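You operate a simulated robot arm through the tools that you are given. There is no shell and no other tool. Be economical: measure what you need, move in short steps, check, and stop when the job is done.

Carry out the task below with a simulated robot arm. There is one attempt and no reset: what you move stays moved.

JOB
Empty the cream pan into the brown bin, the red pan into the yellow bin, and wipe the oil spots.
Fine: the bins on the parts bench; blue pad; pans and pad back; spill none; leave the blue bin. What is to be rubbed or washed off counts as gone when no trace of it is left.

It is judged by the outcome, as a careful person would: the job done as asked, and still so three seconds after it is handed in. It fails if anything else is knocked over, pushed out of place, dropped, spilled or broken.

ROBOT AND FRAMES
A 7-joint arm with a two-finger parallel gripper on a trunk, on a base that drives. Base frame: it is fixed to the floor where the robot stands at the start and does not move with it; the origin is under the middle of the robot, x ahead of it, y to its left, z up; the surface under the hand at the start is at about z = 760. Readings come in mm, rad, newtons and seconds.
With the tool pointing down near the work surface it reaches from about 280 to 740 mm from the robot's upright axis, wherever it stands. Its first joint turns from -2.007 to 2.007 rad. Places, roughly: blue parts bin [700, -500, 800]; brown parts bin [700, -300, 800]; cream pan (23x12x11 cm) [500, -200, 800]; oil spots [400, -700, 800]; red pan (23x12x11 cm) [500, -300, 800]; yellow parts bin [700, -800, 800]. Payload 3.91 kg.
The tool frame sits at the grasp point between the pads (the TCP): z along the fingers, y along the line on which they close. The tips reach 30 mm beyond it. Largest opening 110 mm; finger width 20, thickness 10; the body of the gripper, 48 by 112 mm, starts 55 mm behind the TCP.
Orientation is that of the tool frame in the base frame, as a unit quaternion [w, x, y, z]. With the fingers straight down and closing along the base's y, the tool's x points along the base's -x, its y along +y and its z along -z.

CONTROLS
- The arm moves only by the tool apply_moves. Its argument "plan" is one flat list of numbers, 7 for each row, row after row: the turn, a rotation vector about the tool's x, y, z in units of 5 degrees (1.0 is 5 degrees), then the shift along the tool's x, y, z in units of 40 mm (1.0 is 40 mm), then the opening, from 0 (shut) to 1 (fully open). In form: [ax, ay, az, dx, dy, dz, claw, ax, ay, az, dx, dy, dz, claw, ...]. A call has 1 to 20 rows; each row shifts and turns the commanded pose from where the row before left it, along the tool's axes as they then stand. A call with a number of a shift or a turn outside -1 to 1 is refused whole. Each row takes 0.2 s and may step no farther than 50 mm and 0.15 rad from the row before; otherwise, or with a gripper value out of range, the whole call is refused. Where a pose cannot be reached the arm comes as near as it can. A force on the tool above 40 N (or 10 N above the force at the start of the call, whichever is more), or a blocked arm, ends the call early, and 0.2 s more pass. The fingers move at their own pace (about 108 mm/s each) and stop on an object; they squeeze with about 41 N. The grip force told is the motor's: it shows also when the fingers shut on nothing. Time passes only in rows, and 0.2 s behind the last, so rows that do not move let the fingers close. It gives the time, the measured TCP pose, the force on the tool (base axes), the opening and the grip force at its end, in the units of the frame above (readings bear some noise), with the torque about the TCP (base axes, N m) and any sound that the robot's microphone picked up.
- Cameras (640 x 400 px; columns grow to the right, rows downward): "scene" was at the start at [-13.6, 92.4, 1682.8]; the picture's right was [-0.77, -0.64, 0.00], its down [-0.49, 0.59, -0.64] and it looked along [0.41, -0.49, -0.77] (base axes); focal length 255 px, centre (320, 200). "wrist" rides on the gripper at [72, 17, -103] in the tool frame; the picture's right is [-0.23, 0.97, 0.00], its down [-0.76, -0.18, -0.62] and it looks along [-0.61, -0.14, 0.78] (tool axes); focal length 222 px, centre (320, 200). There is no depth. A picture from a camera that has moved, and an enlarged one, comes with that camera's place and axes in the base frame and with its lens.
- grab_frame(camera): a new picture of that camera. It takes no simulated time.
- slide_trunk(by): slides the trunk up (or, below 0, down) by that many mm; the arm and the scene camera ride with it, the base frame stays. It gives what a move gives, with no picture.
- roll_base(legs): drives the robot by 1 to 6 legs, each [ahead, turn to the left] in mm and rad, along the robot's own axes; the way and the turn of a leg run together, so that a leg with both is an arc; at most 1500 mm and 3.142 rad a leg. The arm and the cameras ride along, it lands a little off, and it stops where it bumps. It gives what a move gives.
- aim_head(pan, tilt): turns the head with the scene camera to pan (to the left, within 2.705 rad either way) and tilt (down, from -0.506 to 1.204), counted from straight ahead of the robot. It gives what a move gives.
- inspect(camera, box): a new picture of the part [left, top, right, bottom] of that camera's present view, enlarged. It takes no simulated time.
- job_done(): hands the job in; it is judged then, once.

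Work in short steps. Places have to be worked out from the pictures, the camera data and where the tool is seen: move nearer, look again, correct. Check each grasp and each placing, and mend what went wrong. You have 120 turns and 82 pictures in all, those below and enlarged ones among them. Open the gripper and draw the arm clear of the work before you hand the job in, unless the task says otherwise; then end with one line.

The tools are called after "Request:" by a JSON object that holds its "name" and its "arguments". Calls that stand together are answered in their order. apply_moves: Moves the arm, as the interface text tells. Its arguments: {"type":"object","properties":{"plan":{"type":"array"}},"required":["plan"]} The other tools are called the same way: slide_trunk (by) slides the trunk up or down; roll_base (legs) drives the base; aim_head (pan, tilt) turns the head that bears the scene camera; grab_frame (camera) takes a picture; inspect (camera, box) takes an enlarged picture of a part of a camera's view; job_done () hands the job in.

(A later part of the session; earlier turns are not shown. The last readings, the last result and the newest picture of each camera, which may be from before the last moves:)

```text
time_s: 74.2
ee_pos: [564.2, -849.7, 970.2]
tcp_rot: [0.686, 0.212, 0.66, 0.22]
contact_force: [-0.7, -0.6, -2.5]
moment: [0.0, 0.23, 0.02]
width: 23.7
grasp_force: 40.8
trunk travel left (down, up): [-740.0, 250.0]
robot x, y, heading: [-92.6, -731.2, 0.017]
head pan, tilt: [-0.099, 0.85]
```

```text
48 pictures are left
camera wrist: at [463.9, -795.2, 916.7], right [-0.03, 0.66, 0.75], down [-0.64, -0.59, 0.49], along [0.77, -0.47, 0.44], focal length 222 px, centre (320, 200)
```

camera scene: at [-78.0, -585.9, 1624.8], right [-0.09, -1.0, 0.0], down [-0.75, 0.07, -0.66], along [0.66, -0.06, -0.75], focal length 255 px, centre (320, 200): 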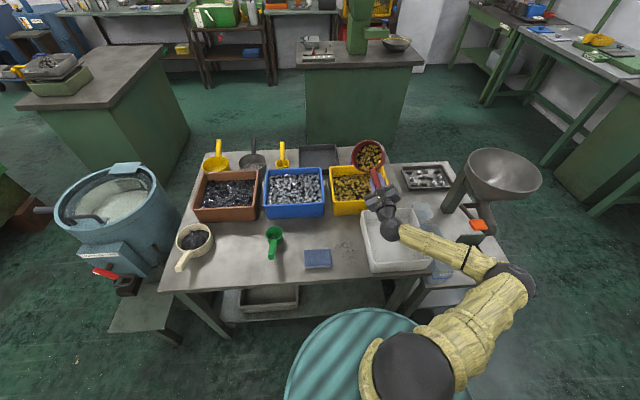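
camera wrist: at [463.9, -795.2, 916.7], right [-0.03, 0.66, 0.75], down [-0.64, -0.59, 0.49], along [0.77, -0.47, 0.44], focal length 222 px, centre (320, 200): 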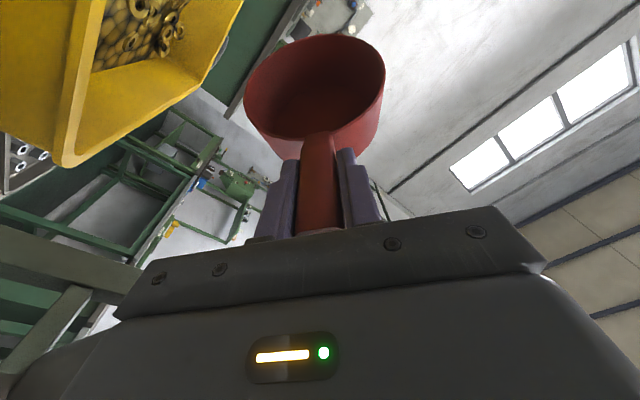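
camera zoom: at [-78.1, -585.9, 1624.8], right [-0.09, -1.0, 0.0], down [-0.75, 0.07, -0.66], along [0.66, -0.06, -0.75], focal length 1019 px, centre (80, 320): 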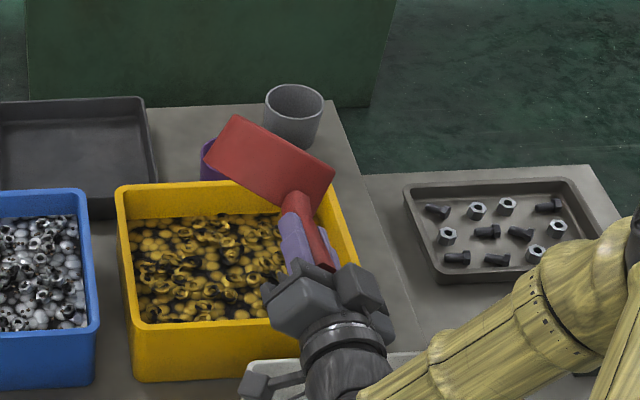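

The wrist view shows the bowl empty. I'll roll back upright.

Request:
{"name": "apply_moves", "arguments": {"plan": [0, 0, 1, 0, 0, 0, 0, 0, 0, 1, 0, 0, 0, 0, 0, 0, 1, 0, 0, 0, 0, 0, 0, 1, 0, 0, 0, 0, 0, 0, 1, 0, 0, 0, 0, 0, 0, 1, 0, 0, 0, 0, 0, 0, 1, 0, 0, 0, 0, 0, 0, 1, 0, 0, 0, 0, 0, 0, 1, 0, 0, 0, 0, 0, 0, 1, 0, 0, 0, 0, 0, 0, 1, 0, 0, 0, 0, 0, 0, 1, 0, 0, 0, 0, 0, 0, 1, 0, 0, 0, 0, 0, 0, 1, 0, 0, 0, 0, 0, 0, 1, 0, 0, 0, 0, 0, 0, 1, 0, 0, 0, 0, 0, 0, 1, 0, 0, 0, 0, 0, 0, 1, 0, 0, 0, 0, 0, 0, 1, 0, 0, 0, 0, 0, 0, 1, 0, 0, 0, 0]}}

Request:
{"name": "apply_moves", "arguments": {"plan": [0, 0, 1, 0, 0, 0, 0, 0, 0, 1, 0, 0, 0, 0, 0, 0, 1, 0, 0, 0, 0, 0, 0, 1, 0, 0, 0, 0, 0, 0, 1, 0, 0, 0, 0, 0, 0, 1, 0, 0, 0, 0, 0, 0, 1, 0, 0, 0, 0, 0, 0, 1, 0, 0, 0, 0, 0, 0, 0.8, 0, 0, 0, 0, 0, 0, 0, 0.5, 0, -0.3, 0, 0, 0, 0, 0.7, 0, -0.5, 0, 0, -0.9, 0, 0.7, 0, -0.5, 0, 0, -0.9, 0, 0.3, 0, -0.6, 0, 0, -0.9, 0, 0, 0, -0.6, 0, 0, -0.9, 0, 0, 0, -0.6, 0, 0, -0.9, 0, 0, 0, -0.6, 0, 0, -0.9, 0, 0, 0, 0, 0, 0, 0, 0, 0, 0, 0, 0]}}

Request:
{"name": "grab_frame", "arguments": {"camera": "scene"}}

```text
time_s: 78.4
ee_pos: [565.9, -850.0, 971.1]
tcp_rot: [0.271, 0.641, 0.262, 0.668]
contact_force: [0.4, 0.6, -1.4]
moment: [0.01, 0.22, 0.01]
width: 23.6
grasp_force: 40.5
trunk travel left (down, up): [-740.0, 250.0]
robot x, y, heading: [-91.3, -730.3, 0.014]
head pan, tilt: [-0.099, 0.85]
```

```text
time_s: 82.2
ee_pos: [416.3, -849.5, 1071.9]
tcp_rot: [0.003, 0.843, 0.002, 0.538]
contact_force: [-0.1, 0.4, -1.9]
moment: [0.01, 0.21, 0.01]
width: 23.5
grasp_force: 40.9
trunk travel left (down, up): [-740.0, 250.0]
robot x, y, heading: [-90.1, -732.6, 0.01]
head pan, tilt: [-0.099, 0.85]
```

```text
47 pictures are left
camera scene: at [-78.3, -586.0, 1624.8], right [-0.09, -1.0, 0.0], down [-0.75, 0.07, -0.66], along [0.66, -0.06, -0.75], focal length 255 px, centre (320, 200)
```

scene: 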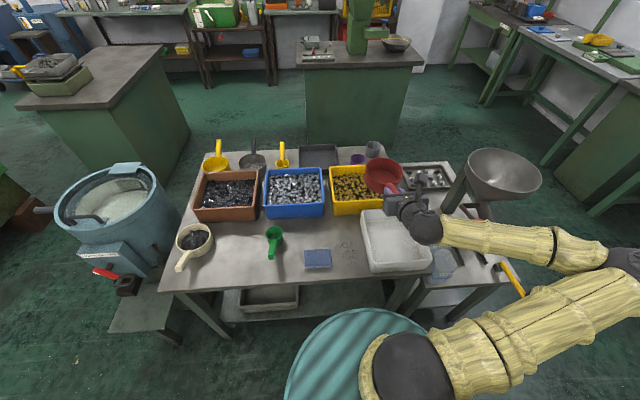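

The pan is upright again and nothing has spilled. I'll centre the arm and re-stand in front of the red and cream pans and the brown bin.

Request:
{"name": "apply_moves", "arguments": {"plan": [0, 0.3, 0, 0, -0.4, 0, 0, 0, 0, 0, 0, -0.8, 0, 0, 0, 0, 0, 0, -0.8, 0, 0, 0, 0, 0, 0, -0.7, 0, 0, 0, 0, 0, 0, -0.3, 0, 0]}}

Request:
{"name": "roll_base", "arguments": {"legs": [[0, -0.51], [-690, 0], [0, 0.5], [590, 0]]}}

Request:
{"name": "grab_frame", "arguments": {"camera": "scene"}}

Request:
{"name": "grab_frame", "arguments": {"camera": "wrist"}}

```text
time_s: 83.4
ee_pos: [439.6, -733.5, 1070.0]
tcp_rot: [0.002, 0.835, 0.003, 0.55]
contact_force: [-0.2, 0.4, -2.5]
moment: [0.01, 0.21, 0.02]
width: 23.6
grasp_force: 41.0
out of reach, approached as far as the arm can: row 1, 2, 3, 4
trunk travel left (down, up): [-740.0, 250.0]
robot x, y, heading: [-94.4, -730.1, 0.013]
head pan, tilt: [-0.099, 0.85]
```

```text
time_s: 95.2
ee_pos: [420.2, -406.9, 1070.2]
tcp_rot: [0.004, 0.836, 0.0, 0.549]
contact_force: [-0.3, 0.1, -2.8]
moment: [-0.02, 0.24, -0.02]
width: 23.5
grasp_force: 40.7
trunk travel left (down, up): [-740.0, 250.0]
robot x, y, heading: [-108.8, -398.3, 0.009]
head pan, tilt: [-0.099, 0.85]
```

```text
46 pictures are left
camera scene: at [-96.3, -256.0, 1624.8], right [-0.09, -1.0, 0.0], down [-0.75, 0.07, -0.66], along [0.66, -0.06, -0.75], focal length 255 px, centre (320, 200)
```

scene: 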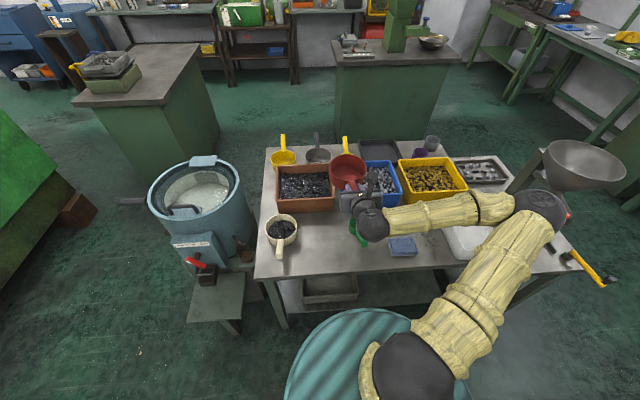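

```text
45 pictures are left
camera wrist: at [354.0, -424.1, 1176.8], right [-0.09, -0.97, -0.2], down [-0.87, 0.18, -0.45], along [0.48, 0.13, -0.87], focal length 222 px, centre (320, 200)
```

wrist: 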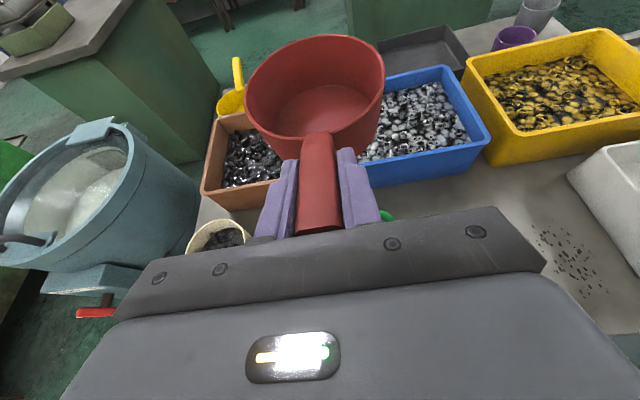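

The red bowl is confirmed empty. I'll restore the grasp pitch and come down over its original place.

Request:
{"name": "apply_moves", "arguments": {"plan": [0, -0.93, 0, 0, 0, 0, 0, 0, 0, 0, -0.34, -0.5, 0.09, 0, 0, 0, 0, -0.67, -0.6, 0.184, 0, 0, 0, 0, -0.67, -0.6, 0.184, 0, 0, 0, 0, -0.67, -0.38, 0.184, 0, 0, 0, 0, -0.67, 0, 0.184, 0, 0, 0, 0, -0.67, 0, 0.184, 0, 0, 0, 0, -0.67, 0, 0.184, 0, 0, 0, 0, -0.34, 0, 0.096, 0, 0, 0, 0, 0, 0, 0, 0]}}

Request:
{"name": "grab_frame", "arguments": {"camera": "wrist"}}

```text
time_s: 97.4
ee_pos: [377.2, -325.5, 879.0]
tcp_rot: [0.004, 0.857, 0.001, 0.515]
contact_force: [0.5, 0.7, -1.9]
moment: [0.03, 0.2, -0.01]
width: 23.5
grasp_force: 40.8
trunk travel left (down, up): [-740.0, 250.0]
robot x, y, heading: [-110.2, -403.1, 0.007]
head pan, tilt: [-0.099, 0.85]
```

```text
44 pictures are left
camera wrist: at [319.9, -341.9, 990.4], right [-0.11, -0.97, -0.19], down [-0.91, 0.18, -0.38], along [0.41, 0.13, -0.9], focal length 222 px, centre (320, 200)
```

wrist: 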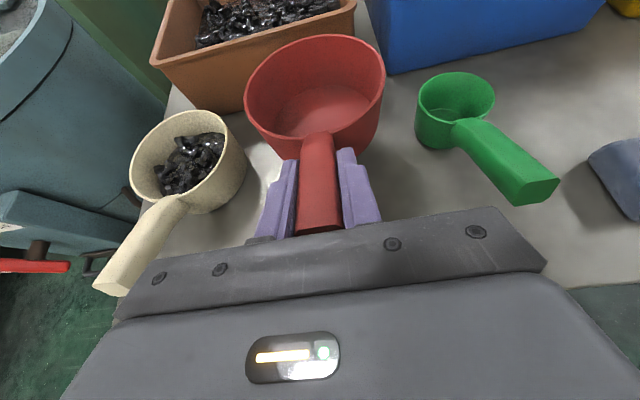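

Everything lines up. I'll lower gently to the recorded height.

Request:
{"name": "apply_moves", "arguments": {"plan": [0, 0, 0, -0.22, -0.02, 0.118, 0, 0, 0, 0, -0.22, -0.02, 0.118, 0, 0, 0, 0, -0.22, 0, 0.118, 0, 0, 0, 0, -0.22, 0, 0.118, 0, 0, 0, 0, -0.077, 0, 0.041, 0, 0, 0, 0, -0.06, 0, 0.032, 0, 0, 0, 0, 0, 0, 0, 0]}}

```text
time_s: 99.0
ee_pos: [377.6, -324.0, 833.3]
tcp_rot: [0.004, 0.856, 0.0, 0.516]
contact_force: [-1.6, 0.0, 4.9]
moment: [-0.01, -0.87, 0.1]
width: 23.3
grasp_force: 40.6
trunk travel left (down, up): [-740.0, 250.0]
robot x, y, heading: [-112.4, -401.8, 0.006]
head pan, tilt: [-0.099, 0.85]
```

It touched the table at 5 N. I'll release to a modest opening and back straight off along the handle.

Request:
{"name": "apply_moves", "arguments": {"plan": [0, 0, 0, 0, 0, 0, 0.3, 0, 0, 0, 0, 0, 0, 0.6, 0, 0, 0, 0, 0, 0, 0.6, 0, 0, 0, 0, 0, -0.6, 0.6, 0, 0, 0, 0, 0, -0.8, 0.6, 0, 0, 0, 0, 0, -0.9, 0.6, 0, 0, 0, 0.8, 0, 0, 0.6, 0, 0, 0, 0.8, 0, 0, 0.6, 0, 0, 0, 0, 0, 0, 0.6]}}

Request:
{"name": "grab_frame", "arguments": {"camera": "wrist"}}

```text
time_s: 101.0
ee_pos: [357.4, -315.5, 915.9]
tcp_rot: [0.014, 0.851, 0.005, 0.524]
contact_force: [-0.3, 0.3, 0.4]
moment: [0.01, 0.0, -0.01]
width: 66.0
grasp_force: 0.0
out of reach, approached as far as the arm can: row 6, 7, 8
trunk travel left (down, up): [-740.0, 250.0]
robot x, y, heading: [-109.3, -401.0, 0.013]
head pan, tilt: [-0.099, 0.85]
```

```text
43 pictures are left
camera wrist: at [296.9, -329.8, 1026.4], right [-0.11, -0.98, -0.18], down [-0.9, 0.17, -0.4], along [0.43, 0.11, -0.9], focal length 222 px, centre (320, 200)
```

wrist: 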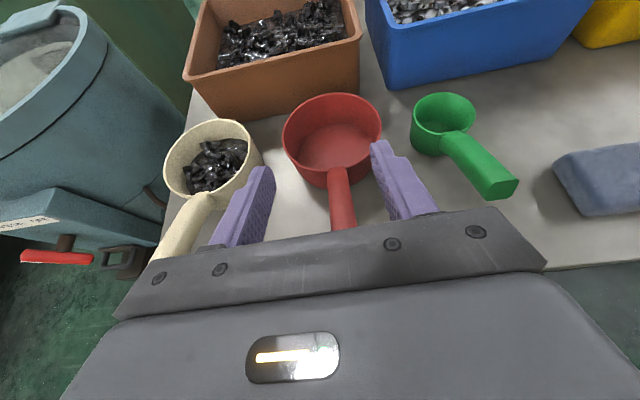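

The red pan is back in place. I'll back the base a little and move over in front of the cream handle.

Request:
{"name": "roll_base", "arguments": {"legs": [[-60, 0]]}}

Request:
{"name": "apply_moves", "arguments": {"plan": [0, 0, 0, 0, -0.7, 0, 0.6, 0, 0, 0, 0, -0.8, 0, 0.6, 0, 0, 0, 0, -0.8, 0, 0.6, 0, 0, 0, 0, -0.8, 0, 0.6, 0, 0, 0, 0, -0.65, 0, 0.6, 0, 0, 0, 0, 0, 0, 0.6]}}

Request:
{"name": "grab_frame", "arguments": {"camera": "wrist"}}

```text
time_s: 102.0
ee_pos: [295.3, -313.9, 916.8]
tcp_rot: [0.011, 0.851, 0.006, 0.525]
contact_force: [-0.7, -0.3, 0.3]
moment: [-0.01, -0.02, 0.0]
width: 65.7
grasp_force: 0.1
trunk travel left (down, up): [-740.0, 250.0]
robot x, y, heading: [-169.2, -401.2, 0.004]
head pan, tilt: [-0.099, 0.85]
```

```text
time_s: 102.8
ee_pos: [340.3, -246.7, 980.9]
tcp_rot: [0.062, 0.791, 0.034, 0.608]
contact_force: [0.3, 0.4, 0.0]
moment: [0.01, 0.01, 0.04]
width: 66.2
grasp_force: 0.1
trunk travel left (down, up): [-740.0, 250.0]
robot x, y, heading: [-171.2, -398.3, 0.004]
head pan, tilt: [-0.099, 0.85]
stopped in row 4: the arm was blocked; the commanded pose is now the measured one
```

```text
42 pictures are left
camera wrist: at [258.7, -249.0, 1078.4], right [-0.08, -0.99, -0.08], down [-0.79, 0.11, -0.6], along [0.6, 0.02, -0.8], focal length 222 px, centre (320, 200)
```

wrist: 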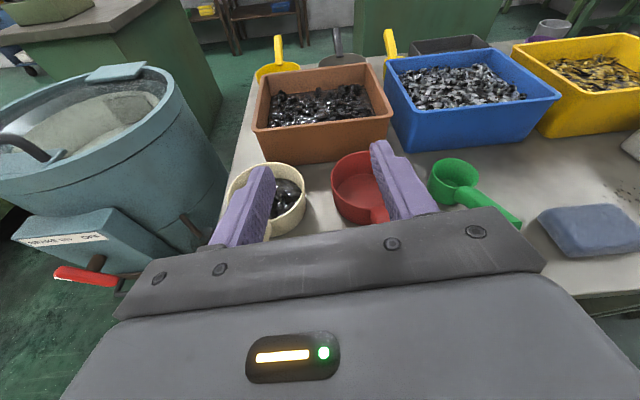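

The arm is cramped here and hit a joint limit; nothing was touched. I'll re-stand further back and further left so the cream handle is ahead with more room, raise the trunk again, and straighten the tool.

Request:
{"name": "slide_trunk", "arguments": {"by": 60}}

Request:
{"name": "roll_base", "arguments": {"legs": [[0, -0.86], [-190, 0], [0, 0.86]]}}

Request:
{"name": "apply_moves", "arguments": {"plan": [0, 0, 0.83, 0, 0, 0, 0.6, 0, 0, 0.83, 0, 0, 0, 0.6, 0.65, 0, -0.17, 0, 0, 0, 0.6, 0, -0.89, 0, 0, 0, 0, 0.6, 0, -0.89, 0, 0, 0, 0, 0.6, 0, -0.89, 0, 0, 0, 0, 0.6, 0, 0, 0, 0, 0, 0, 0.6]}}

Request:
{"name": "grab_frame", "arguments": {"camera": "wrist"}}

Request:
{"name": "grab_frame", "arguments": {"camera": "scene"}}

```text
time_s: 103.8
ee_pos: [340.3, -246.8, 1041.1]
tcp_rot: [0.063, 0.791, 0.034, 0.607]
contact_force: [0.2, 0.8, 0.4]
moment: [-0.02, -0.05, -0.04]
width: 66.1
grasp_force: 0.0
trunk travel left (down, up): [-800.0, 190.0]
robot x, y, heading: [-171.7, -400.6, 0.005]
head pan, tilt: [-0.099, 0.85]
```

```text
time_s: 111.9
ee_pos: [216.5, -103.8, 1040.8]
tcp_rot: [0.064, 0.791, 0.033, 0.607]
contact_force: [-0.1, 0.5, 0.0]
moment: [0.02, 0.0, 0.0]
width: 66.2
grasp_force: 0.0
trunk travel left (down, up): [-800.0, 190.0]
robot x, y, heading: [-291.9, -257.9, 0.001]
head pan, tilt: [-0.099, 0.85]
```

```text
time_s: 113.5
ee_pos: [223.5, -110.8, 1054.4]
tcp_rot: [0.014, 0.847, 0.005, 0.531]
contact_force: [0.2, 0.2, -0.4]
moment: [0.0, 0.03, 0.01]
width: 66.3
grasp_force: 0.0
trunk travel left (down, up): [-800.0, 190.0]
robot x, y, heading: [-293.9, -259.7, 0.008]
head pan, tilt: [-0.099, 0.85]
```

```text
41 pictures are left
camera wrist: at [162.1, -125.3, 1164.8], right [-0.11, -0.98, -0.18], down [-0.89, 0.17, -0.42], along [0.44, 0.11, -0.89], focal length 222 px, centre (320, 200)
```

wrist: 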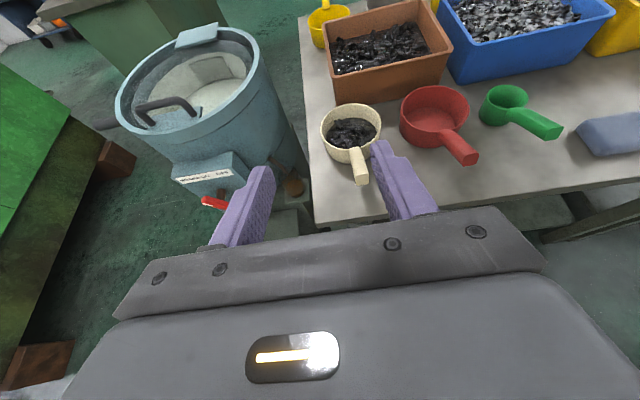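

```text
40 pictures are left
camera scene: at [-280.8, -114.0, 1684.8], right [-0.09, -1.0, 0.0], down [-0.75, 0.07, -0.66], along [0.66, -0.06, -0.75], focal length 255 px, centre (320, 200)
```

scene: 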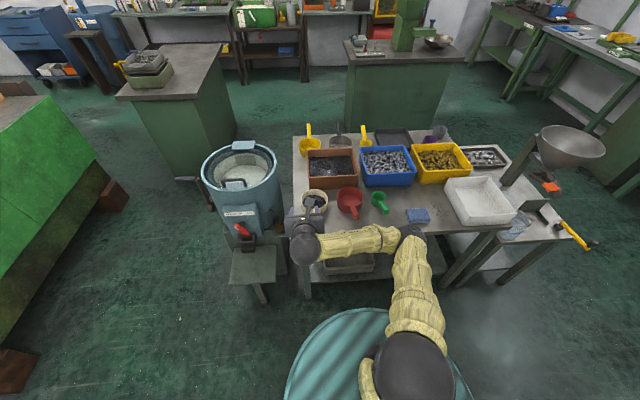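

The cream handle's tip is at ≈(341,−158,853), with the bowl straight behind it at y≈−160. I'll line up in front of it.

Request:
{"name": "apply_moves", "arguments": {"plan": [0.21, -0.45, 0.27, 0, 0, 0, 0.6, 0, 0, 0, -0.366, 0.24, 0.634, 0.6, 0, 0, 0, -0.366, 0.24, 0.634, 0.6, 0, 0, 0, -0.366, 0.24, 0.634, 0.6, 0, 0, 0, -0.366, 0.24, 0.634, 0.6, 0, 0, 0, -0.366, 0.24, 0.634, 0.6, 0, 0, 0, 0, 0, 0, 0.6]}}

Request:
{"name": "grab_frame", "arguments": {"camera": "wrist"}}

```text
time_s: 114.4
ee_pos: [233.8, -48.1, 1005.5]
tcp_rot: [-0.048, 0.851, 0.072, 0.518]
contact_force: [1.1, -0.6, 0.2]
moment: [-0.03, -0.03, 0.0]
width: 65.8
grasp_force: 0.0
trunk travel left (down, up): [-800.0, 190.0]
robot x, y, heading: [-297.9, -261.3, 0.009]
head pan, tilt: [-0.099, 0.85]
stopped in row 4: the arm was blocked; the commanded pose is now the measured one
```

```text
39 pictures are left
camera wrist: at [179.8, -76.7, 1115.8], right [0.06, -0.98, -0.21], down [-0.92, 0.02, -0.39], along [0.39, 0.22, -0.9], focal length 222 px, centre (320, 200)
```

wrist: 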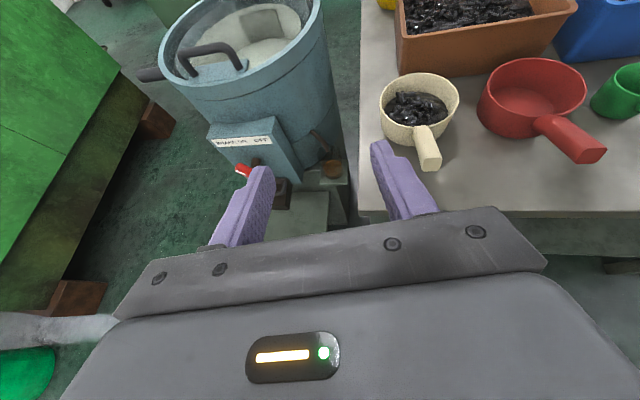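

The arm has drifted into a bad joint configuration. I'll back off clear of everything, unwind the roll and pitch to tool-down, then re-enter the configuration that worked before.

Request:
{"name": "roll_base", "arguments": {"legs": [[-250, 0]]}}

Request:
{"name": "apply_moves", "arguments": {"plan": [0, 0, -1, 0, 0, 0, 0.6, 0, 0, -1, 0, 0, 0, 0.6, 0, 0, -1, 0, 0, 0, 0.6, 0, 0, -1, 0, 0, 0, 0.6, 0, 0, -1, 0, 0, 0, 0.6, 0, 0, -1, 0, 0, 0, 0.6, 0, 0, -1, 0, 0, 0, 0.6, 0, 0, -1, 0, 0, 0, 0.6, 0, 0, -1, 0, 0, 0, 0.6, 0, 0, -1, 0, 0, 0, 0.6, 0, 0, -1, 0, 0, 0, 0.6, 0, 0, -1, 0, 0, 0, 0.6, 0, 0, -1, 0, 0, 0, 0.6, 0, 0, -1, 0, 0, 0, 0.6, 0, 0, -1, 0, 0, 0, 0.6, 0, 0, -1, 0, 0, 0, 0.6, 0, 0, -1, 0, 0, 0, 0.6, 0, 0, -1, 0, 0, 0, 0.6, 0, 0, -1, 0, 0, 0, 0.6, 0, 0, -1, 0, 0, 0, 0.6]}}

Request:
{"name": "apply_moves", "arguments": {"plan": [0, 0, -1, 0, 0, 0, 0.6, 0, 0, -1, 0, 0, 0, 0.6, 0, 0, -1, 0, 0, 0, 0.6, 0, 0, -1, 0, 0, 0, 0.6, 0, 0, -1, 0, 0, 0, 0.6, 0, 0, -1, 0, 0, 0, 0.6, 0, 0, -1, 0, 0, 0, 0.6, 0, 0, -1, 0, 0, 0, 0.6, 0, 0, -1, 0, 0, 0, 0.6, 0, 0, -1, 0, 0, 0, 0.6, 0, 0, -1, 0, 0, 0, 0.6, 0, 0, -1, 0, 0, 0, 0.6, 0, 0, -1, 0, 0, 0, 0.6, 0, 0, -1, 0, 0, 0, 0.6, 0, 0, -1, 0, 0, 0, 0.6, 0, 0, -1, 0, 0, 0, 0.6]}}

Request:
{"name": "grab_frame", "arguments": {"camera": "scene"}}

```text
time_s: 116.5
ee_pos: [-15.4, -50.4, 1004.6]
tcp_rot: [-0.047, 0.851, 0.072, 0.519]
contact_force: [-0.1, 0.2, 0.6]
moment: [0.03, 0.0, 0.0]
width: 66.2
grasp_force: 0.0
trunk travel left (down, up): [-800.0, 190.0]
robot x, y, heading: [-542.6, -262.9, 0.009]
head pan, tilt: [-0.099, 0.85]
```

```text
time_s: 120.7
ee_pos: [-14.2, -50.1, 1004.3]
tcp_rot: [0.368, 0.491, 0.698, 0.369]
contact_force: [-0.3, -0.2, -0.3]
moment: [-0.02, 0.02, 0.0]
width: 66.1
grasp_force: 0.1
trunk travel left (down, up): [-800.0, 190.0]
robot x, y, heading: [-544.1, -262.4, 0.007]
head pan, tilt: [-0.099, 0.85]
```

```text
time_s: 124.1
ee_pos: [-15.4, -50.5, 1005.8]
tcp_rot: [0.519, -0.072, 0.85, 0.046]
contact_force: [0.0, 1.0, 0.2]
moment: [0.0, -0.01, 0.05]
width: 66.0
grasp_force: 0.1
trunk travel left (down, up): [-800.0, 190.0]
robot x, y, heading: [-545.0, -260.5, 0.011]
head pan, tilt: [-0.099, 0.85]
```

```text
38 pictures are left
camera scene: at [-530.1, -115.4, 1684.8], right [-0.09, -1.0, 0.0], down [-0.75, 0.07, -0.66], along [0.66, -0.06, -0.75], focal length 255 px, centre (320, 200)
```

scene: 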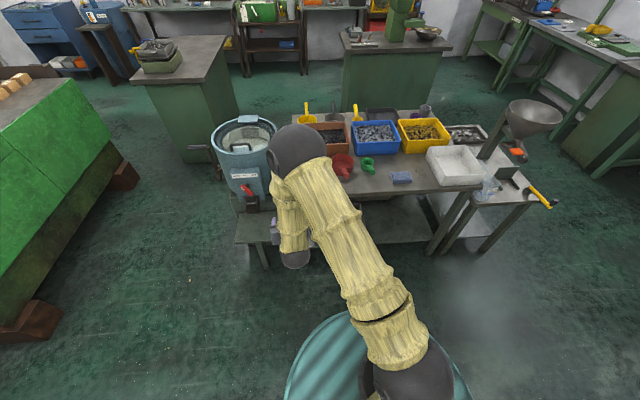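

The elbow had swung forward over the wrist. With the shoulder lower, a forward-pointing tool is more natural, so I'll lower the trunk 220 mm here in free space and re-pose.

Request:
{"name": "slide_trunk", "arguments": {"by": -220}}

Request:
{"name": "apply_moves", "arguments": {"plan": [0, 0, 0, -0.5, -0.5, -0.2, 0.6, 0, 0, 0, -0.5, -0.5, -0.2, 0.6, 0, 0, 0, -0.5, -0.5, -0.2, 0.6, 0, 0, 0, -0.5, -0.5, -0.2, 0.6, 0, 0, 0, -0.5, -0.5, -0.2, 0.6, 0, 0, 0, -0.5, -0.5, -0.2, 0.6, 0, 0, 0, -0.5, 0, -0.2, 0.6, 0, 0, 0, -0.5, 0, -0.2, 0.6, 0, 0, 0, 0, 0, 0, 0.6]}}

Request:
{"name": "grab_frame", "arguments": {"camera": "scene"}}

```text
time_s: 126.4
ee_pos: [-13.9, -50.4, 784.4]
tcp_rot: [0.519, -0.072, 0.851, 0.047]
contact_force: [0.4, -1.1, 0.0]
moment: [0.01, -0.02, 0.02]
width: 65.9
grasp_force: 0.1
trunk travel left (down, up): [-580.0, 410.0]
robot x, y, heading: [-541.3, -259.3, 0.011]
head pan, tilt: [-0.099, 0.85]
```

```text
time_s: 128.4
ee_pos: [23.2, -167.1, 955.3]
tcp_rot: [0.518, -0.072, 0.851, 0.047]
contact_force: [0.1, -0.1, 0.0]
moment: [0.02, -0.03, 0.0]
width: 65.9
grasp_force: 0.1
trunk travel left (down, up): [-580.0, 410.0]
robot x, y, heading: [-546.0, -259.6, 0.009]
head pan, tilt: [-0.099, 0.85]
```

```text
37 pictures are left
camera scene: at [-530.1, -115.7, 1464.8], right [-0.09, -1.0, 0.0], down [-0.75, 0.07, -0.66], along [0.66, -0.06, -0.75], focal length 255 px, centre (320, 200)
```

scene: 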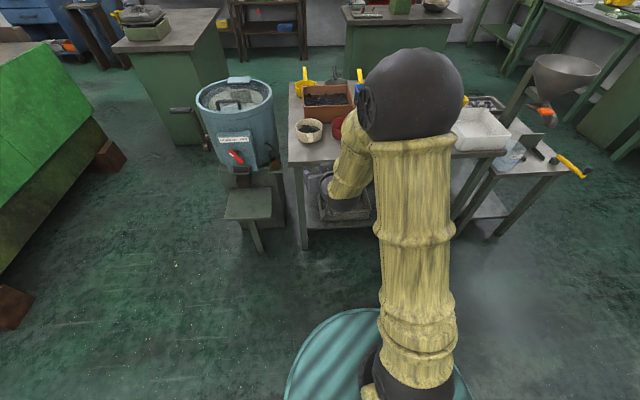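

Now it's elbow-up, which should open out as the arm extends. I'll square the yaw and extend forward in free air as a test.

Request:
{"name": "apply_moves", "arguments": {"plan": [0.889, 0, 0.459, 0, 0, 0, 0.6, 0.889, 0, 0.459, 0, 0, 0, 0.6, 0, 0, 0, -0.356, 0, 0.69, 0.6, 0, 0, 0, -0.356, 0, 0.69, 0.6, 0, 0, 0, -0.356, 0, 0.69, 0.6, 0, 0, 0, -0.356, 0, 0.69, 0.6, 0, 0, 0, -0.356, 0, 0.69, 0.6, 0, 0, 0, 0, 0, 0, 0.6]}}

Request:
{"name": "grab_frame", "arguments": {"camera": "scene"}}

```text
time_s: 130.2
ee_pos: [176.8, -166.4, 956.8]
tcp_rot: [0.52, 0.002, 0.854, 0.002]
contact_force: [-0.6, 0.5, 0.0]
moment: [0.04, 0.02, 0.0]
width: 65.7
grasp_force: 0.1
trunk travel left (down, up): [-580.0, 410.0]
robot x, y, heading: [-543.1, -259.4, 0.014]
head pan, tilt: [-0.099, 0.85]
```

```text
36 pictures are left
camera scene: at [-530.0, -115.6, 1464.8], right [-0.09, -1.0, 0.0], down [-0.75, 0.07, -0.66], along [0.66, -0.06, -0.75], focal length 255 px, centre (320, 200)
```

scene: 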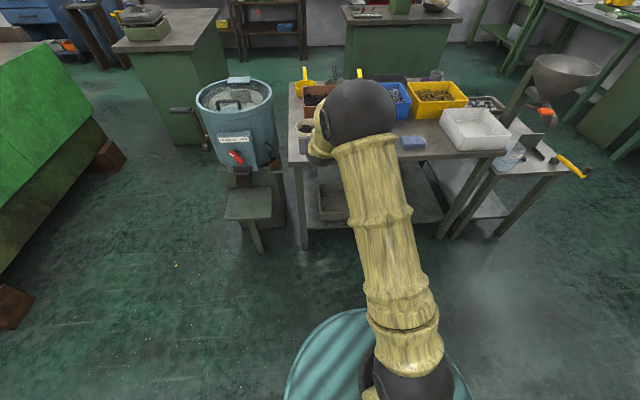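

The pose holds well when extended. I'll roll back to camera-on-top in this configuration.

Request:
{"name": "apply_moves", "arguments": {"plan": [0, 0, 1, 0, 0, 0, 0.6, 0, 0, 1, 0, 0, 0, 0.6, 0, 0, 1, 0, 0, 0, 0.6, 0, 0, 1, 0, 0, 0, 0.6, 0, 0, 1, 0, 0, 0, 0.6, 0, 0, 1, 0, 0, 0, 0.6, 0, 0, 1, 0, 0, 0, 0.6, 0, 0, 1, 0, 0, 0, 0.6, 0, 0, 1, 0, 0, 0, 0.6, 0, 0, 1, 0, 0, 0, 0.6, 0, 0, 1, 0, 0, 0, 0.6, 0, 0, 1, 0, 0, 0, 0.6, 0, 0, 1, 0, 0, 0, 0.6, 0, 0, 1, 0, 0, 0, 0.6, 0, 0, 1, 0, 0, 0, 0.6, 0, 0, 1, 0, 0, 0, 0.6, 0, 0, 1, 0, 0, 0, 0.6, 0, 0, 1, 0, 0, 0, 0.6, 0, 0, 1, 0, 0, 0, 0.6, 0, 0, 1, 0, 0, 0, 0.6]}}

Request:
{"name": "apply_moves", "arguments": {"plan": [0, 0, 1, 0, 0, 0, 0.6, 0, 0, 1, 0, 0, 0, 0.6, 0, 0, 1, 0, 0, 0, 0.6, 0, 0, 1, 0, 0, 0, 0.6, 0, 0, 1, 0, 0, 0, 0.6, 0, 0, 1, 0, 0, 0, 0.6, 0, 0, 1, 0, 0, 0, 0.6, 0, 0, 1, 0, 0, 0, 0.6, 0, 0, 1, 0, 0, 0, 0.6, 0, 0, 1, 0, 0, 0, 0.6, 0, 0, 1, 0, 0, 0, 0.6, 0, 0, 1, 0, 0, 0, 0.6, 0, 0, 1, 0, 0, 0, 0.6, 0, 0, 1, 0, 0, 0, 0.6, 0, 0, 1, 0, 0, 0, 0.6, 0, 0, 1, 0, 0, 0, 0.6]}}

Request:
{"name": "grab_frame", "arguments": {"camera": "wrist"}}

```text
time_s: 134.4
ee_pos: [176.6, -166.8, 955.2]
tcp_rot: [0.332, 0.656, 0.546, 0.401]
contact_force: [0.0, 0.0, -0.6]
moment: [0.03, 0.0, -0.02]
width: 66.1
grasp_force: 0.1
trunk travel left (down, up): [-580.0, 410.0]
robot x, y, heading: [-544.1, -259.7, 0.011]
head pan, tilt: [-0.099, 0.85]
```

```text
time_s: 137.8
ee_pos: [177.8, -167.4, 955.8]
tcp_rot: [-0.002, 0.854, -0.004, 0.52]
contact_force: [0.5, 0.8, -0.1]
moment: [-0.01, 0.0, 0.03]
width: 65.8
grasp_force: 0.1
trunk travel left (down, up): [-580.0, 410.0]
robot x, y, heading: [-541.8, -260.6, 0.009]
head pan, tilt: [-0.099, 0.85]
```

```text
35 pictures are left
camera wrist: at [119.0, -186.0, 1066.2], right [-0.11, -0.97, -0.21], down [-0.9, 0.18, -0.39], along [0.42, 0.15, -0.9], focal length 222 px, centre (320, 200)
```

wrist: 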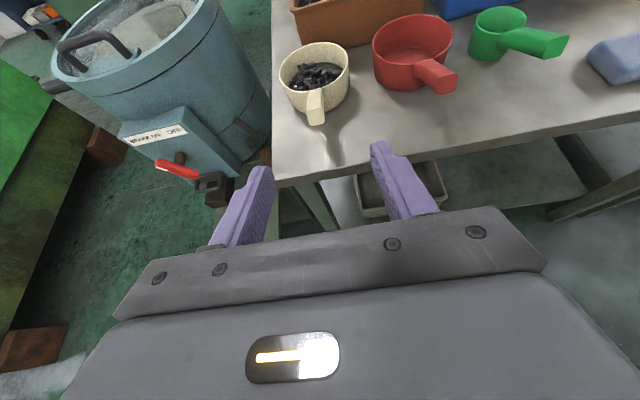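

This configuration is good. I'll drive the base forward 123 mm, then descend into line with the cream handle.

Request:
{"name": "roll_base", "arguments": {"legs": [[123, 0]]}}

Request:
{"name": "apply_moves", "arguments": {"plan": [0, 0, 0, -0.604, -0.06, 0.312, 0.6, 0, 0, 0, -0.604, -0.06, 0.312, 0.6, 0, 0, 0, -0.604, -0.06, 0.312, 0.6, 0, 0, 0, 0, 0, 0, 0.6]}}

Request:
{"name": "grab_frame", "arguments": {"camera": "wrist"}}

```text
time_s: 139.2
ee_pos: [301.6, -167.2, 954.7]
tcp_rot: [-0.002, 0.854, -0.002, 0.521]
contact_force: [-0.1, 0.6, 0.9]
moment: [0.02, -0.03, -0.05]
width: 66.2
grasp_force: 0.0
trunk travel left (down, up): [-580.0, 410.0]
robot x, y, heading: [-423.5, -259.1, 0.007]
head pan, tilt: [-0.099, 0.85]
```

```text
time_s: 140.2
ee_pos: [300.0, -160.2, 873.9]
tcp_rot: [-0.002, 0.854, -0.003, 0.521]
contact_force: [-0.2, -0.3, -0.1]
moment: [0.0, -0.02, -0.01]
width: 65.9
grasp_force: 0.1
trunk travel left (down, up): [-580.0, 410.0]
robot x, y, heading: [-417.2, -261.6, 0.006]
head pan, tilt: [-0.099, 0.85]
```

```text
34 pictures are left
camera wrist: at [242.5, -178.3, 984.0], right [-0.11, -0.97, -0.21], down [-0.9, 0.18, -0.39], along [0.42, 0.14, -0.9], focal length 222 px, centre (320, 200)
```

wrist: 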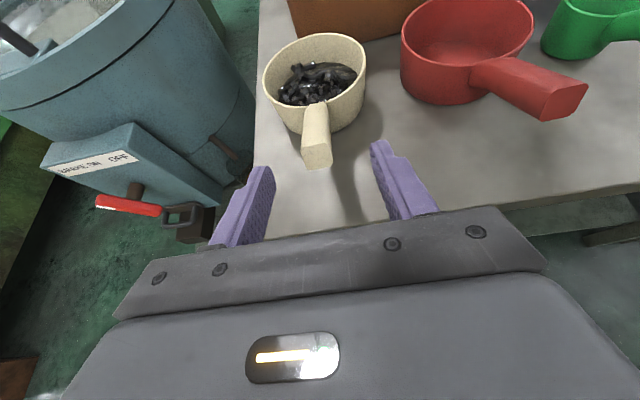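

The view matches the red approach, with the tip at ≈(338,−160,854). I'll advance and grip.

Request:
{"name": "apply_moves", "arguments": {"plan": [0, 0, 0, 0, 0, 0.75, 0.6, 0, 0, 0, 0, 0, 0.75, 0.6, 0, 0, 0, 0, 0, 0.75, 0.6, 0, 0, 0, 0, 0, 0, 0.6, 0, 0, 0, 0, 0, 0, 0.2, 0, 0, 0, 0, 0, 0, 0, 0, 0, 0, 0, 0, 0, 0, 0, 0, 0, 0, 0, 0, 0]}}

Request:
{"name": "apply_moves", "arguments": {"plan": [0, 0, 0, 0.22, 0, -0.115, 0, 0, 0, 0, 0.22, 0, -0.115, 0, 0, 0, 0, 0.22, 0, -0.115, 0, 0, 0, 0, 0.22, 0, -0.115, 0, 0, 0, 0, 0, 0, 0, 0]}}

Request:
{"name": "grab_frame", "arguments": {"camera": "wrist"}}

```text
time_s: 142.0
ee_pos: [379.3, -160.4, 832.2]
tcp_rot: [-0.002, 0.854, -0.003, 0.52]
contact_force: [0.8, 1.5, -0.8]
moment: [0.06, 0.05, 0.11]
width: 23.6
grasp_force: 41.1
trunk travel left (down, up): [-580.0, 410.0]
robot x, y, heading: [-421.1, -257.9, 0.005]
head pan, tilt: [-0.099, 0.85]
```

```text
time_s: 143.2
ee_pos: [381.4, -160.9, 872.3]
tcp_rot: [-0.002, 0.854, -0.002, 0.521]
contact_force: [-0.8, 0.2, -3.8]
moment: [0.02, 0.3, -0.01]
width: 23.5
grasp_force: 40.8
trunk travel left (down, up): [-580.0, 410.0]
robot x, y, heading: [-416.6, -257.1, 0.008]
head pan, tilt: [-0.099, 0.85]
```

```text
33 pictures are left
camera wrist: at [322.6, -177.9, 983.1], right [-0.11, -0.97, -0.21], down [-0.9, 0.18, -0.39], along [0.42, 0.14, -0.9], focal length 222 px, centre (320, 200)
```

wrist: 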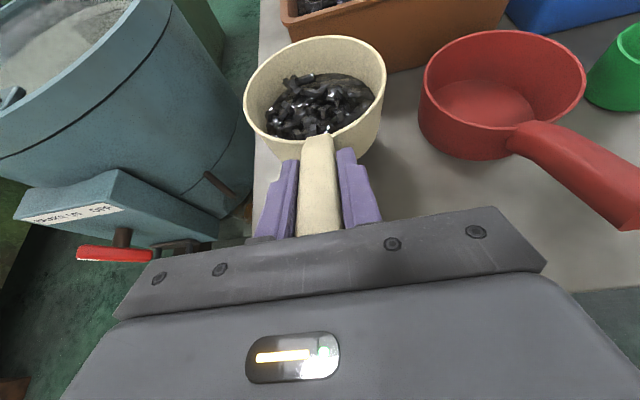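

The cream pan is held level. I'll lift it, shift right to y≈−275, and drive forward so the bowl is over the brown bin.

Request:
{"name": "apply_moves", "arguments": {"plan": [0, 0, 0, 0.4, 0, -0.2, 0, 0, 0, 0, 0.61, 0, -0.316, 0, 0, 0, 0, 0.61, 0, -0.316, 0, 0, 0, 0, 0.61, 0, -0.316, 0, 0, 0, 0, 0.4, 0.2, -0.2, 0, 0, 0, 0, 0, 0.5, 0, 0, 0, 0, 0, 0, 0.8, 0, 0, 0, 0, 0, 0, 0.8, 0, 0, 0, 0, 0, 0, 0.5, 0, 0, 0, 0, 0, 0, 0, 0, 0]}}

Request:
{"name": "roll_base", "arguments": {"legs": [[200, 0]]}}

Request:
{"name": "grab_frame", "arguments": {"camera": "scene"}}

```text
time_s: 145.4
ee_pos: [381.0, -272.5, 988.6]
tcp_rot: [-0.001, 0.854, -0.003, 0.521]
contact_force: [0.0, 0.5, -3.0]
moment: [0.0, 0.29, 0.0]
width: 23.8
grasp_force: 41.0
trunk travel left (down, up): [-580.0, 410.0]
robot x, y, heading: [-419.5, -263.6, 0.005]
head pan, tilt: [-0.099, 0.85]
```

```text
time_s: 147.1
ee_pos: [581.6, -270.5, 989.5]
tcp_rot: [-0.001, 0.854, -0.003, 0.52]
contact_force: [0.0, 0.6, -3.2]
moment: [0.03, 0.32, 0.0]
width: 23.6
grasp_force: 40.9
trunk travel left (down, up): [-580.0, 410.0]
robot x, y, heading: [-220.9, -260.8, 0.006]
head pan, tilt: [-0.099, 0.85]
```

```text
32 pictures are left
camera scene: at [-205.1, -113.4, 1464.8], right [-0.09, -1.0, 0.0], down [-0.75, 0.07, -0.66], along [0.66, -0.06, -0.75], focal length 255 px, centre (320, 200)
```

scene: 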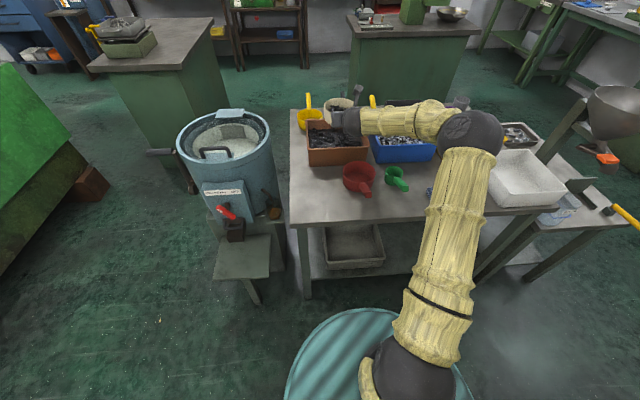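

Bowl over the brown bin at x≈690. I'll level the handle axis and come down slightly.

Request:
{"name": "apply_moves", "arguments": {"plan": [0, 0.9, 0, 0, 0, 0, 0, 0, 0.9, 0, 0, 0, 0, 0, 0, 0.9, 0, 0, 0, 0, 0, 0, 0.9, 0, 0, 0, 0, 0, 0, 0.9, 0, 0, 0, 0, 0, 0, 0.9, 0, -0.3, 0.05, 0, 0, 0, 0, 0, -0.35, 0.05, 0, 0, 0, 0, 0, 0, 0, 0, 0]}}

Request:
{"name": "inspect", "arguments": {"camera": "scene", "box": [280, 70, 440, 170]}}

```text
time_s: 148.9
ee_pos: [579.5, -275.9, 964.1]
tcp_rot: [0.001, 0.709, -0.005, 0.705]
contact_force: [0.6, -0.1, -2.4]
moment: [0.03, 0.37, -0.01]
width: 23.8
grasp_force: 41.2
trunk travel left (down, up): [-580.0, 410.0]
robot x, y, heading: [-221.4, -257.8, 0.003]
head pan, tilt: [-0.099, 0.85]
```

```text
4.00 times, centred on (360, 120) of scene
camera zoom: at [-205.7, -113.4, 1464.8], right [-0.09, -1.0, 0.0], down [-0.75, 0.07, -0.66], along [0.66, -0.06, -0.75], focal length 1019 px, centre (160, 520)
```

zoom: 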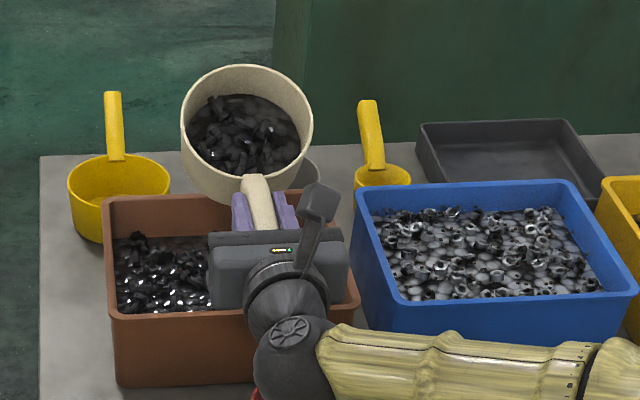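

Well placed. I'll pour slowly by rolling left.

Request:
{"name": "apply_moves", "arguments": {"plan": [0, 0, -1, 0, 0, 0, 0, 0, 0, -1, 0, 0, 0, 0, 0, 0, -1, 0, 0, 0, 0, 0, 0, -1, 0, 0, 0, 0, 0, 0, -1, 0, 0, 0, 0, 0, 0, -1, 0, 0, 0, 0, 0, 0, -1, 0, 0, 0, 0, 0, 0, -1, 0, 0, 0, 0, 0, 0, -1, 0, 0, 0, 0, 0, 0, -1, 0, 0, 0, 0, 0, 0, -1, 0, 0, 0, 0, 0, 0, -1, 0, 0, 0, 0, 0, 0, -1, 0, 0, 0, 0, 0, 0, -1, 0, 0, 0, 0, 0, 0, -1, 0, 0, 0, 0, 0, 0, -1, 0, 0, 0, 0, 0, 0, -1, 0, 0, 0, 0, 0, 0, -1, 0, 0, 0, 0]}}

Request:
{"name": "inspect", "arguments": {"camera": "scene", "box": [280, 70, 440, 170]}}

Request:
{"name": "apply_moves", "arguments": {"plan": [0, 0, -1, 0, 0, 0, 0, 0, 0, -1, 0, 0, 0, 0, 0, 0, -1, 0, 0, 0, 0, 0, 0, -1, 0, 0, 0, 0, 0, 0, -1, 0, 0, 0, 0, 0, 0, -1, 0, 0, 0, 0, 0, 0, -1, 0, 0, 0, 0, 0, 0, -1, 0, 0, 0, 0, 0, 0, -1, 0, 0, 0, 0, 0, 0, -1, 0, 0, 0, 0, 0, 0, -1, 0, 0, 0, 0, 0, 0, 0, 0, 0, 0, 0, 0, 0, 0.8, 0, 0, 0, 0, 0, 0, -0.8, 0, 0, 0, 0, 0, 0, 0.8, 0, 0, 0, 0, 0, 0, -0.8, 0, 0, 0, 0, 0, 0, 0, 0, 0, 0, 0]}}

Request:
{"name": "grab_frame", "arguments": {"camera": "wrist"}}

Request:
{"name": "inspect", "arguments": {"camera": "scene", "box": [280, 70, 440, 170]}}

```text
time_s: 152.7
ee_pos: [580.6, -275.3, 964.9]
tcp_rot: [0.498, 0.503, 0.5, 0.498]
contact_force: [-0.1, 0.3, -1.8]
moment: [-0.01, 0.21, 0.03]
width: 23.7
grasp_force: 41.2
trunk travel left (down, up): [-580.0, 410.0]
robot x, y, heading: [-219.7, -258.3, 0.008]
head pan, tilt: [-0.099, 0.85]
```

```text
4.00 times, centred on (360, 120) of scene
camera zoom: at [-205.8, -113.3, 1464.8], right [-0.09, -1.0, 0.0], down [-0.75, 0.07, -0.66], along [0.66, -0.06, -0.75], focal length 1019 px, centre (160, 520)
```

zoom: 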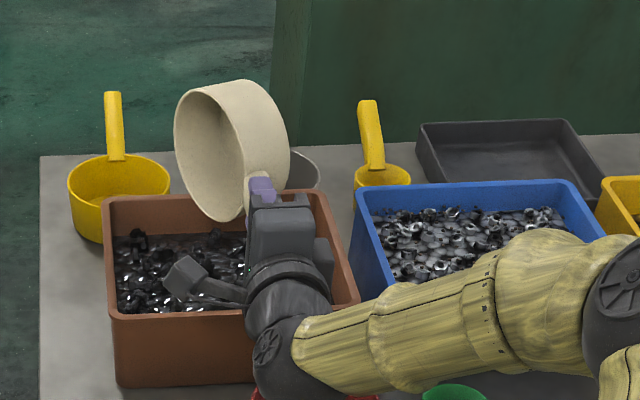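

```text
time_s: 156.3
ee_pos: [580.4, -275.0, 963.5]
tcp_rot: [0.673, 0.216, 0.675, 0.213]
contact_force: [-0.6, 0.1, -2.6]
moment: [0.0, 0.25, -0.01]
width: 23.7
grasp_force: 41.1
trunk travel left (down, up): [-580.0, 410.0]
robot x, y, heading: [-220.9, -255.6, -0.002]
head pan, tilt: [-0.099, 0.85]
```

```text
29 pictures are left
camera wrist: at [477.2, -220.3, 913.8], right [0.01, 0.66, 0.75], down [-0.62, -0.58, 0.52], along [0.78, -0.47, 0.41], focal length 222 px, centre (320, 200)
```

wrist: 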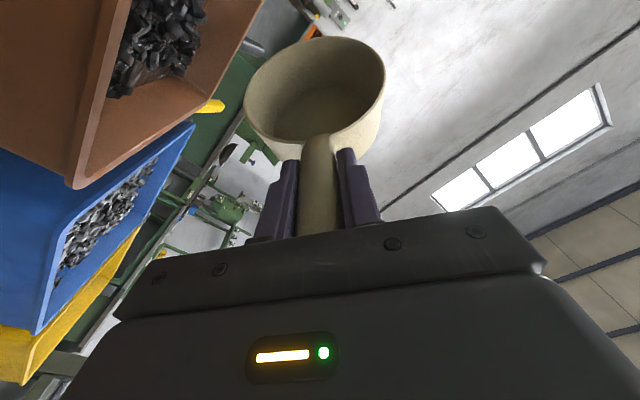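

```text
4.00 times, centred on (360, 120) of scene
camera zoom: at [-205.8, -113.2, 1464.8], right [-0.09, -1.0, 0.0], down [-0.75, 0.07, -0.66], along [0.66, -0.06, -0.75], focal length 1019 px, centre (160, 520)
```

zoom: 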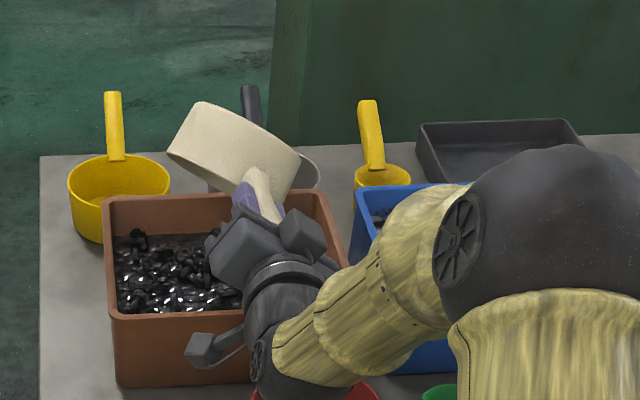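

Cream bowl is empty and nothing went outside the bin. I'll roll back upright and restore the grasp pitch.

Request:
{"name": "apply_moves", "arguments": {"plan": [0, 0, 1, 0, 0, 0, 0, 0, 0, 1, 0, 0, 0, 0, 0, 0, 1, 0, 0, 0, 0, 0, 0, 1, 0, 0, 0, 0, 0, 0, 1, 0, 0, 0, 0, 0, 0, 1, 0, 0, 0, 0, 0, 0, 1, 0, 0, 0, 0, 0, 0, 1, 0, 0, 0, 0, 0, 0, 1, 0, 0, 0, 0, 0, 0, 1, 0, 0, 0, 0, 0, 0, 1, 0, 0, 0, 0, 0, 0, 1, 0, 0, 0, 0, 0, 0, 1, 0, 0, 0, 0, 0, 0, 1, 0, 0, 0, 0, 0, 0, 1, 0, 0, 0, 0, 0, 0, 1, 0, 0, 0, 0, 0, 0, 1, 0, 0, 0, 0, 0, 0, 1, 0, 0, 0, 0, 0, 0, 1, 0, 0, 0, 0, 0, 0, 1, 0, 0, 0, 0]}}

Request:
{"name": "apply_moves", "arguments": {"plan": [0, 0, 1, 0, 0, 0, 0, 0, 0, 1, 0, 0, 0, 0, 0, 0, 1, 0, 0, 0, 0, 0, 0, 1, 0, 0, 0, 0, 0, 0, 1, 0, 0, 0, 0, 0, 0, 1, 0, 0, 0, 0, 0, 0, 1, 0, 0, 0, 0, 0, 0, 1, 0, 0, 0, 0, 0, 0, 1, 0, 0, 0, 0, 0, 0, 0, 0.6, 0, 0, 0, 0, -0.9, 0, 0, 0, 0, 0, 0, -0.9, 0, 0, 0, 0, 0, 0, -0.9, 0, 0, 0, 0, 0, 0, -0.9, 0, 0, 0, 0, 0, 0, -0.9, 0, 0, 0, 0, 0, 0, -0.9, 0, 0, 0, 0, 0, 0, 0, 0, 0, 0, 0, 0]}}

Request:
{"name": "roll_base", "arguments": {"legs": [[-201, 0]]}}

```text
time_s: 160.5
ee_pos: [579.4, -276.3, 963.2]
tcp_rot: [0.269, 0.656, 0.268, 0.652]
contact_force: [0.5, -0.1, -2.5]
moment: [0.02, 0.25, 0.02]
width: 23.3
grasp_force: 41.0
trunk travel left (down, up): [-580.0, 410.0]
robot x, y, heading: [-218.9, -257.0, 0.007]
head pan, tilt: [-0.099, 0.85]
```

```text
time_s: 164.1
ee_pos: [581.0, -276.0, 987.8]
tcp_rot: [-0.001, 0.854, -0.003, 0.52]
contact_force: [0.6, 0.6, -2.0]
moment: [0.02, 0.19, 0.0]
width: 23.6
grasp_force: 41.2
trunk travel left (down, up): [-580.0, 410.0]
robot x, y, heading: [-223.3, -256.3, 0.0]
head pan, tilt: [-0.099, 0.85]
```

```text
time_s: 165.9
ee_pos: [378.7, -276.1, 988.2]
tcp_rot: [-0.002, 0.854, -0.003, 0.52]
contact_force: [-0.2, 0.0, -1.5]
moment: [0.02, 0.21, 0.02]
width: 23.6
grasp_force: 41.4
trunk travel left (down, up): [-580.0, 410.0]
robot x, y, heading: [-419.8, -262.5, 0.003]
head pan, tilt: [-0.099, 0.85]
```

Upright and back at x≈379. I'll shift to y=−160 and descend close to the recorded height.

Request:
{"name": "apply_moves", "arguments": {"plan": [0, 0, 0, 0, -0.4, 0, 0, 0, 0, 0, 0, -0.8, 0, 0, 0, 0, 0, 0, -0.8, 0, 0, 0, 0, 0, 0, -0.6, 0, 0, 0, 0, 0, 0, -0.3, 0, 0, 0, 0, 0, -0.4, 0, 0.21, 0, 0, 0, 0, -0.657, 0, 0.34, 0, 0, 0, 0, -0.657, 0, 0.34, 0, 0, 0, 0, -0.657, 0, 0.34, 0, 0, 0, 0, -0.5, 0, 0.258, 0, 0, 0, 0, -0.3, 0, 0.155, 0, 0, 0, 0, 0, 0, 0, 0]}}

Request:
{"name": "grab_frame", "arguments": {"camera": "wrist"}}

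```text
time_s: 168.5
ee_pos: [379.6, -160.2, 845.4]
tcp_rot: [-0.001, 0.854, -0.003, 0.52]
contact_force: [-0.5, 0.1, -2.5]
moment: [0.0, 0.17, -0.03]
width: 23.7
grasp_force: 41.0
trunk travel left (down, up): [-580.0, 410.0]
robot x, y, heading: [-423.7, -259.9, 0.004]
head pan, tilt: [-0.099, 0.85]
```

```text
27 pictures are left
camera wrist: at [321.0, -178.5, 955.9], right [-0.11, -0.97, -0.21], down [-0.9, 0.18, -0.39], along [0.42, 0.14, -0.9], focal length 222 px, centre (320, 200)
```

wrist: 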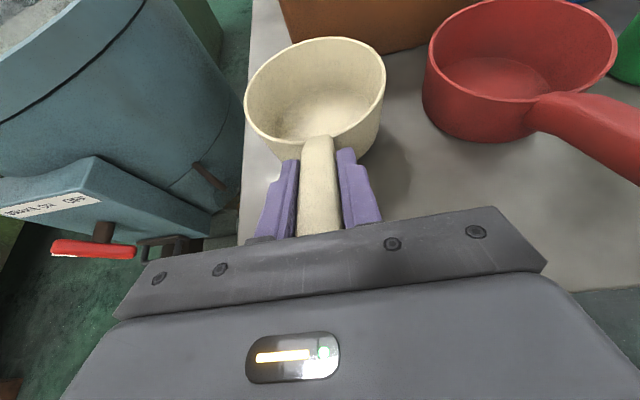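

Over the original spot; I'll lower the last 12 mm.

Request:
{"name": "apply_moves", "arguments": {"plan": [0, 0, 0, -0.13, 0, 0.067, 0, 0, 0, 0, -0.09, 0, 0.047, 0, 0, 0, 0, -0.05, 0, 0.026, 0, 0, 0, 0, 0, 0, 0, 0]}}

```text
time_s: 169.5
ee_pos: [379.9, -159.8, 834.0]
tcp_rot: [-0.001, 0.854, -0.003, 0.521]
contact_force: [0.6, 0.4, -2.1]
moment: [0.0, 0.14, -0.01]
width: 23.8
grasp_force: 41.0
trunk travel left (down, up): [-580.0, 410.0]
robot x, y, heading: [-421.8, -255.9, 0.003]
head pan, tilt: [-0.099, 0.85]
```

Request:
{"name": "apply_moves", "arguments": {"plan": [0, 0, 0, -0.035, 0, 0.018, 0, 0, 0, 0, -0.02, 0, 0.01, 0, 0, 0, 0, 0, 0, 0, 0]}}

```text
time_s: 170.3
ee_pos: [380.2, -159.5, 832.4]
tcp_rot: [-0.001, 0.853, -0.003, 0.521]
contact_force: [3.5, 0.4, 5.9]
moment: [0.03, -1.29, 0.1]
width: 23.7
grasp_force: 41.2
trunk travel left (down, up): [-580.0, 410.0]
robot x, y, heading: [-422.7, -256.7, 0.012]
head pan, tilt: [-0.099, 0.85]
```

Contact felt at the recorded height. I'll release and retreat along the handle.

Request:
{"name": "apply_moves", "arguments": {"plan": [0, 0, 0, 0, 0, 0, 0.3, 0, 0, 0, 0, 0, 0, 0.6, 0, 0, 0, 0, 0, 0, 0.6, 0, 0, 0, 0, 0, -0.6, 0.6, 0, 0, 0, 0, 0, -0.8, 0.6, 0, 0, 0, 0, 0, -0.9, 0.6, 0, 0, 0, 0, 0, 0, 0.6]}}

Request:
{"name": "grab_frame", "arguments": {"camera": "wrist"}}

```text
time_s: 171.9
ee_pos: [298.4, -159.4, 874.0]
tcp_rot: [-0.001, 0.854, -0.003, 0.521]
contact_force: [0.2, 0.4, 0.5]
moment: [-0.03, -0.02, -0.03]
width: 66.1
grasp_force: 0.0
trunk travel left (down, up): [-580.0, 410.0]
robot x, y, heading: [-425.8, -261.5, 0.008]
head pan, tilt: [-0.099, 0.85]
```

```text
26 pictures are left
camera wrist: at [239.1, -178.5, 984.2], right [-0.11, -0.97, -0.21], down [-0.9, 0.18, -0.39], along [0.42, 0.14, -0.9], focal length 222 px, centre (320, 200)
```

wrist: 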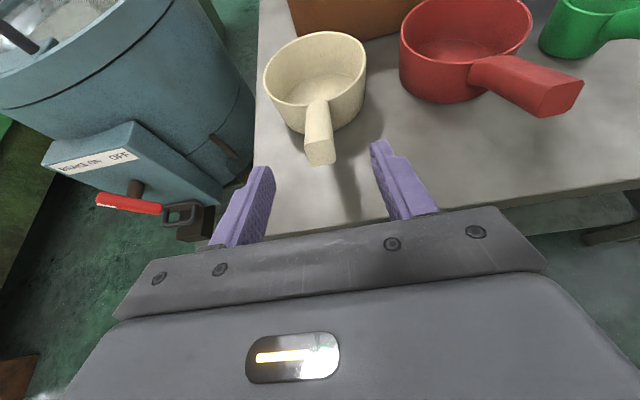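

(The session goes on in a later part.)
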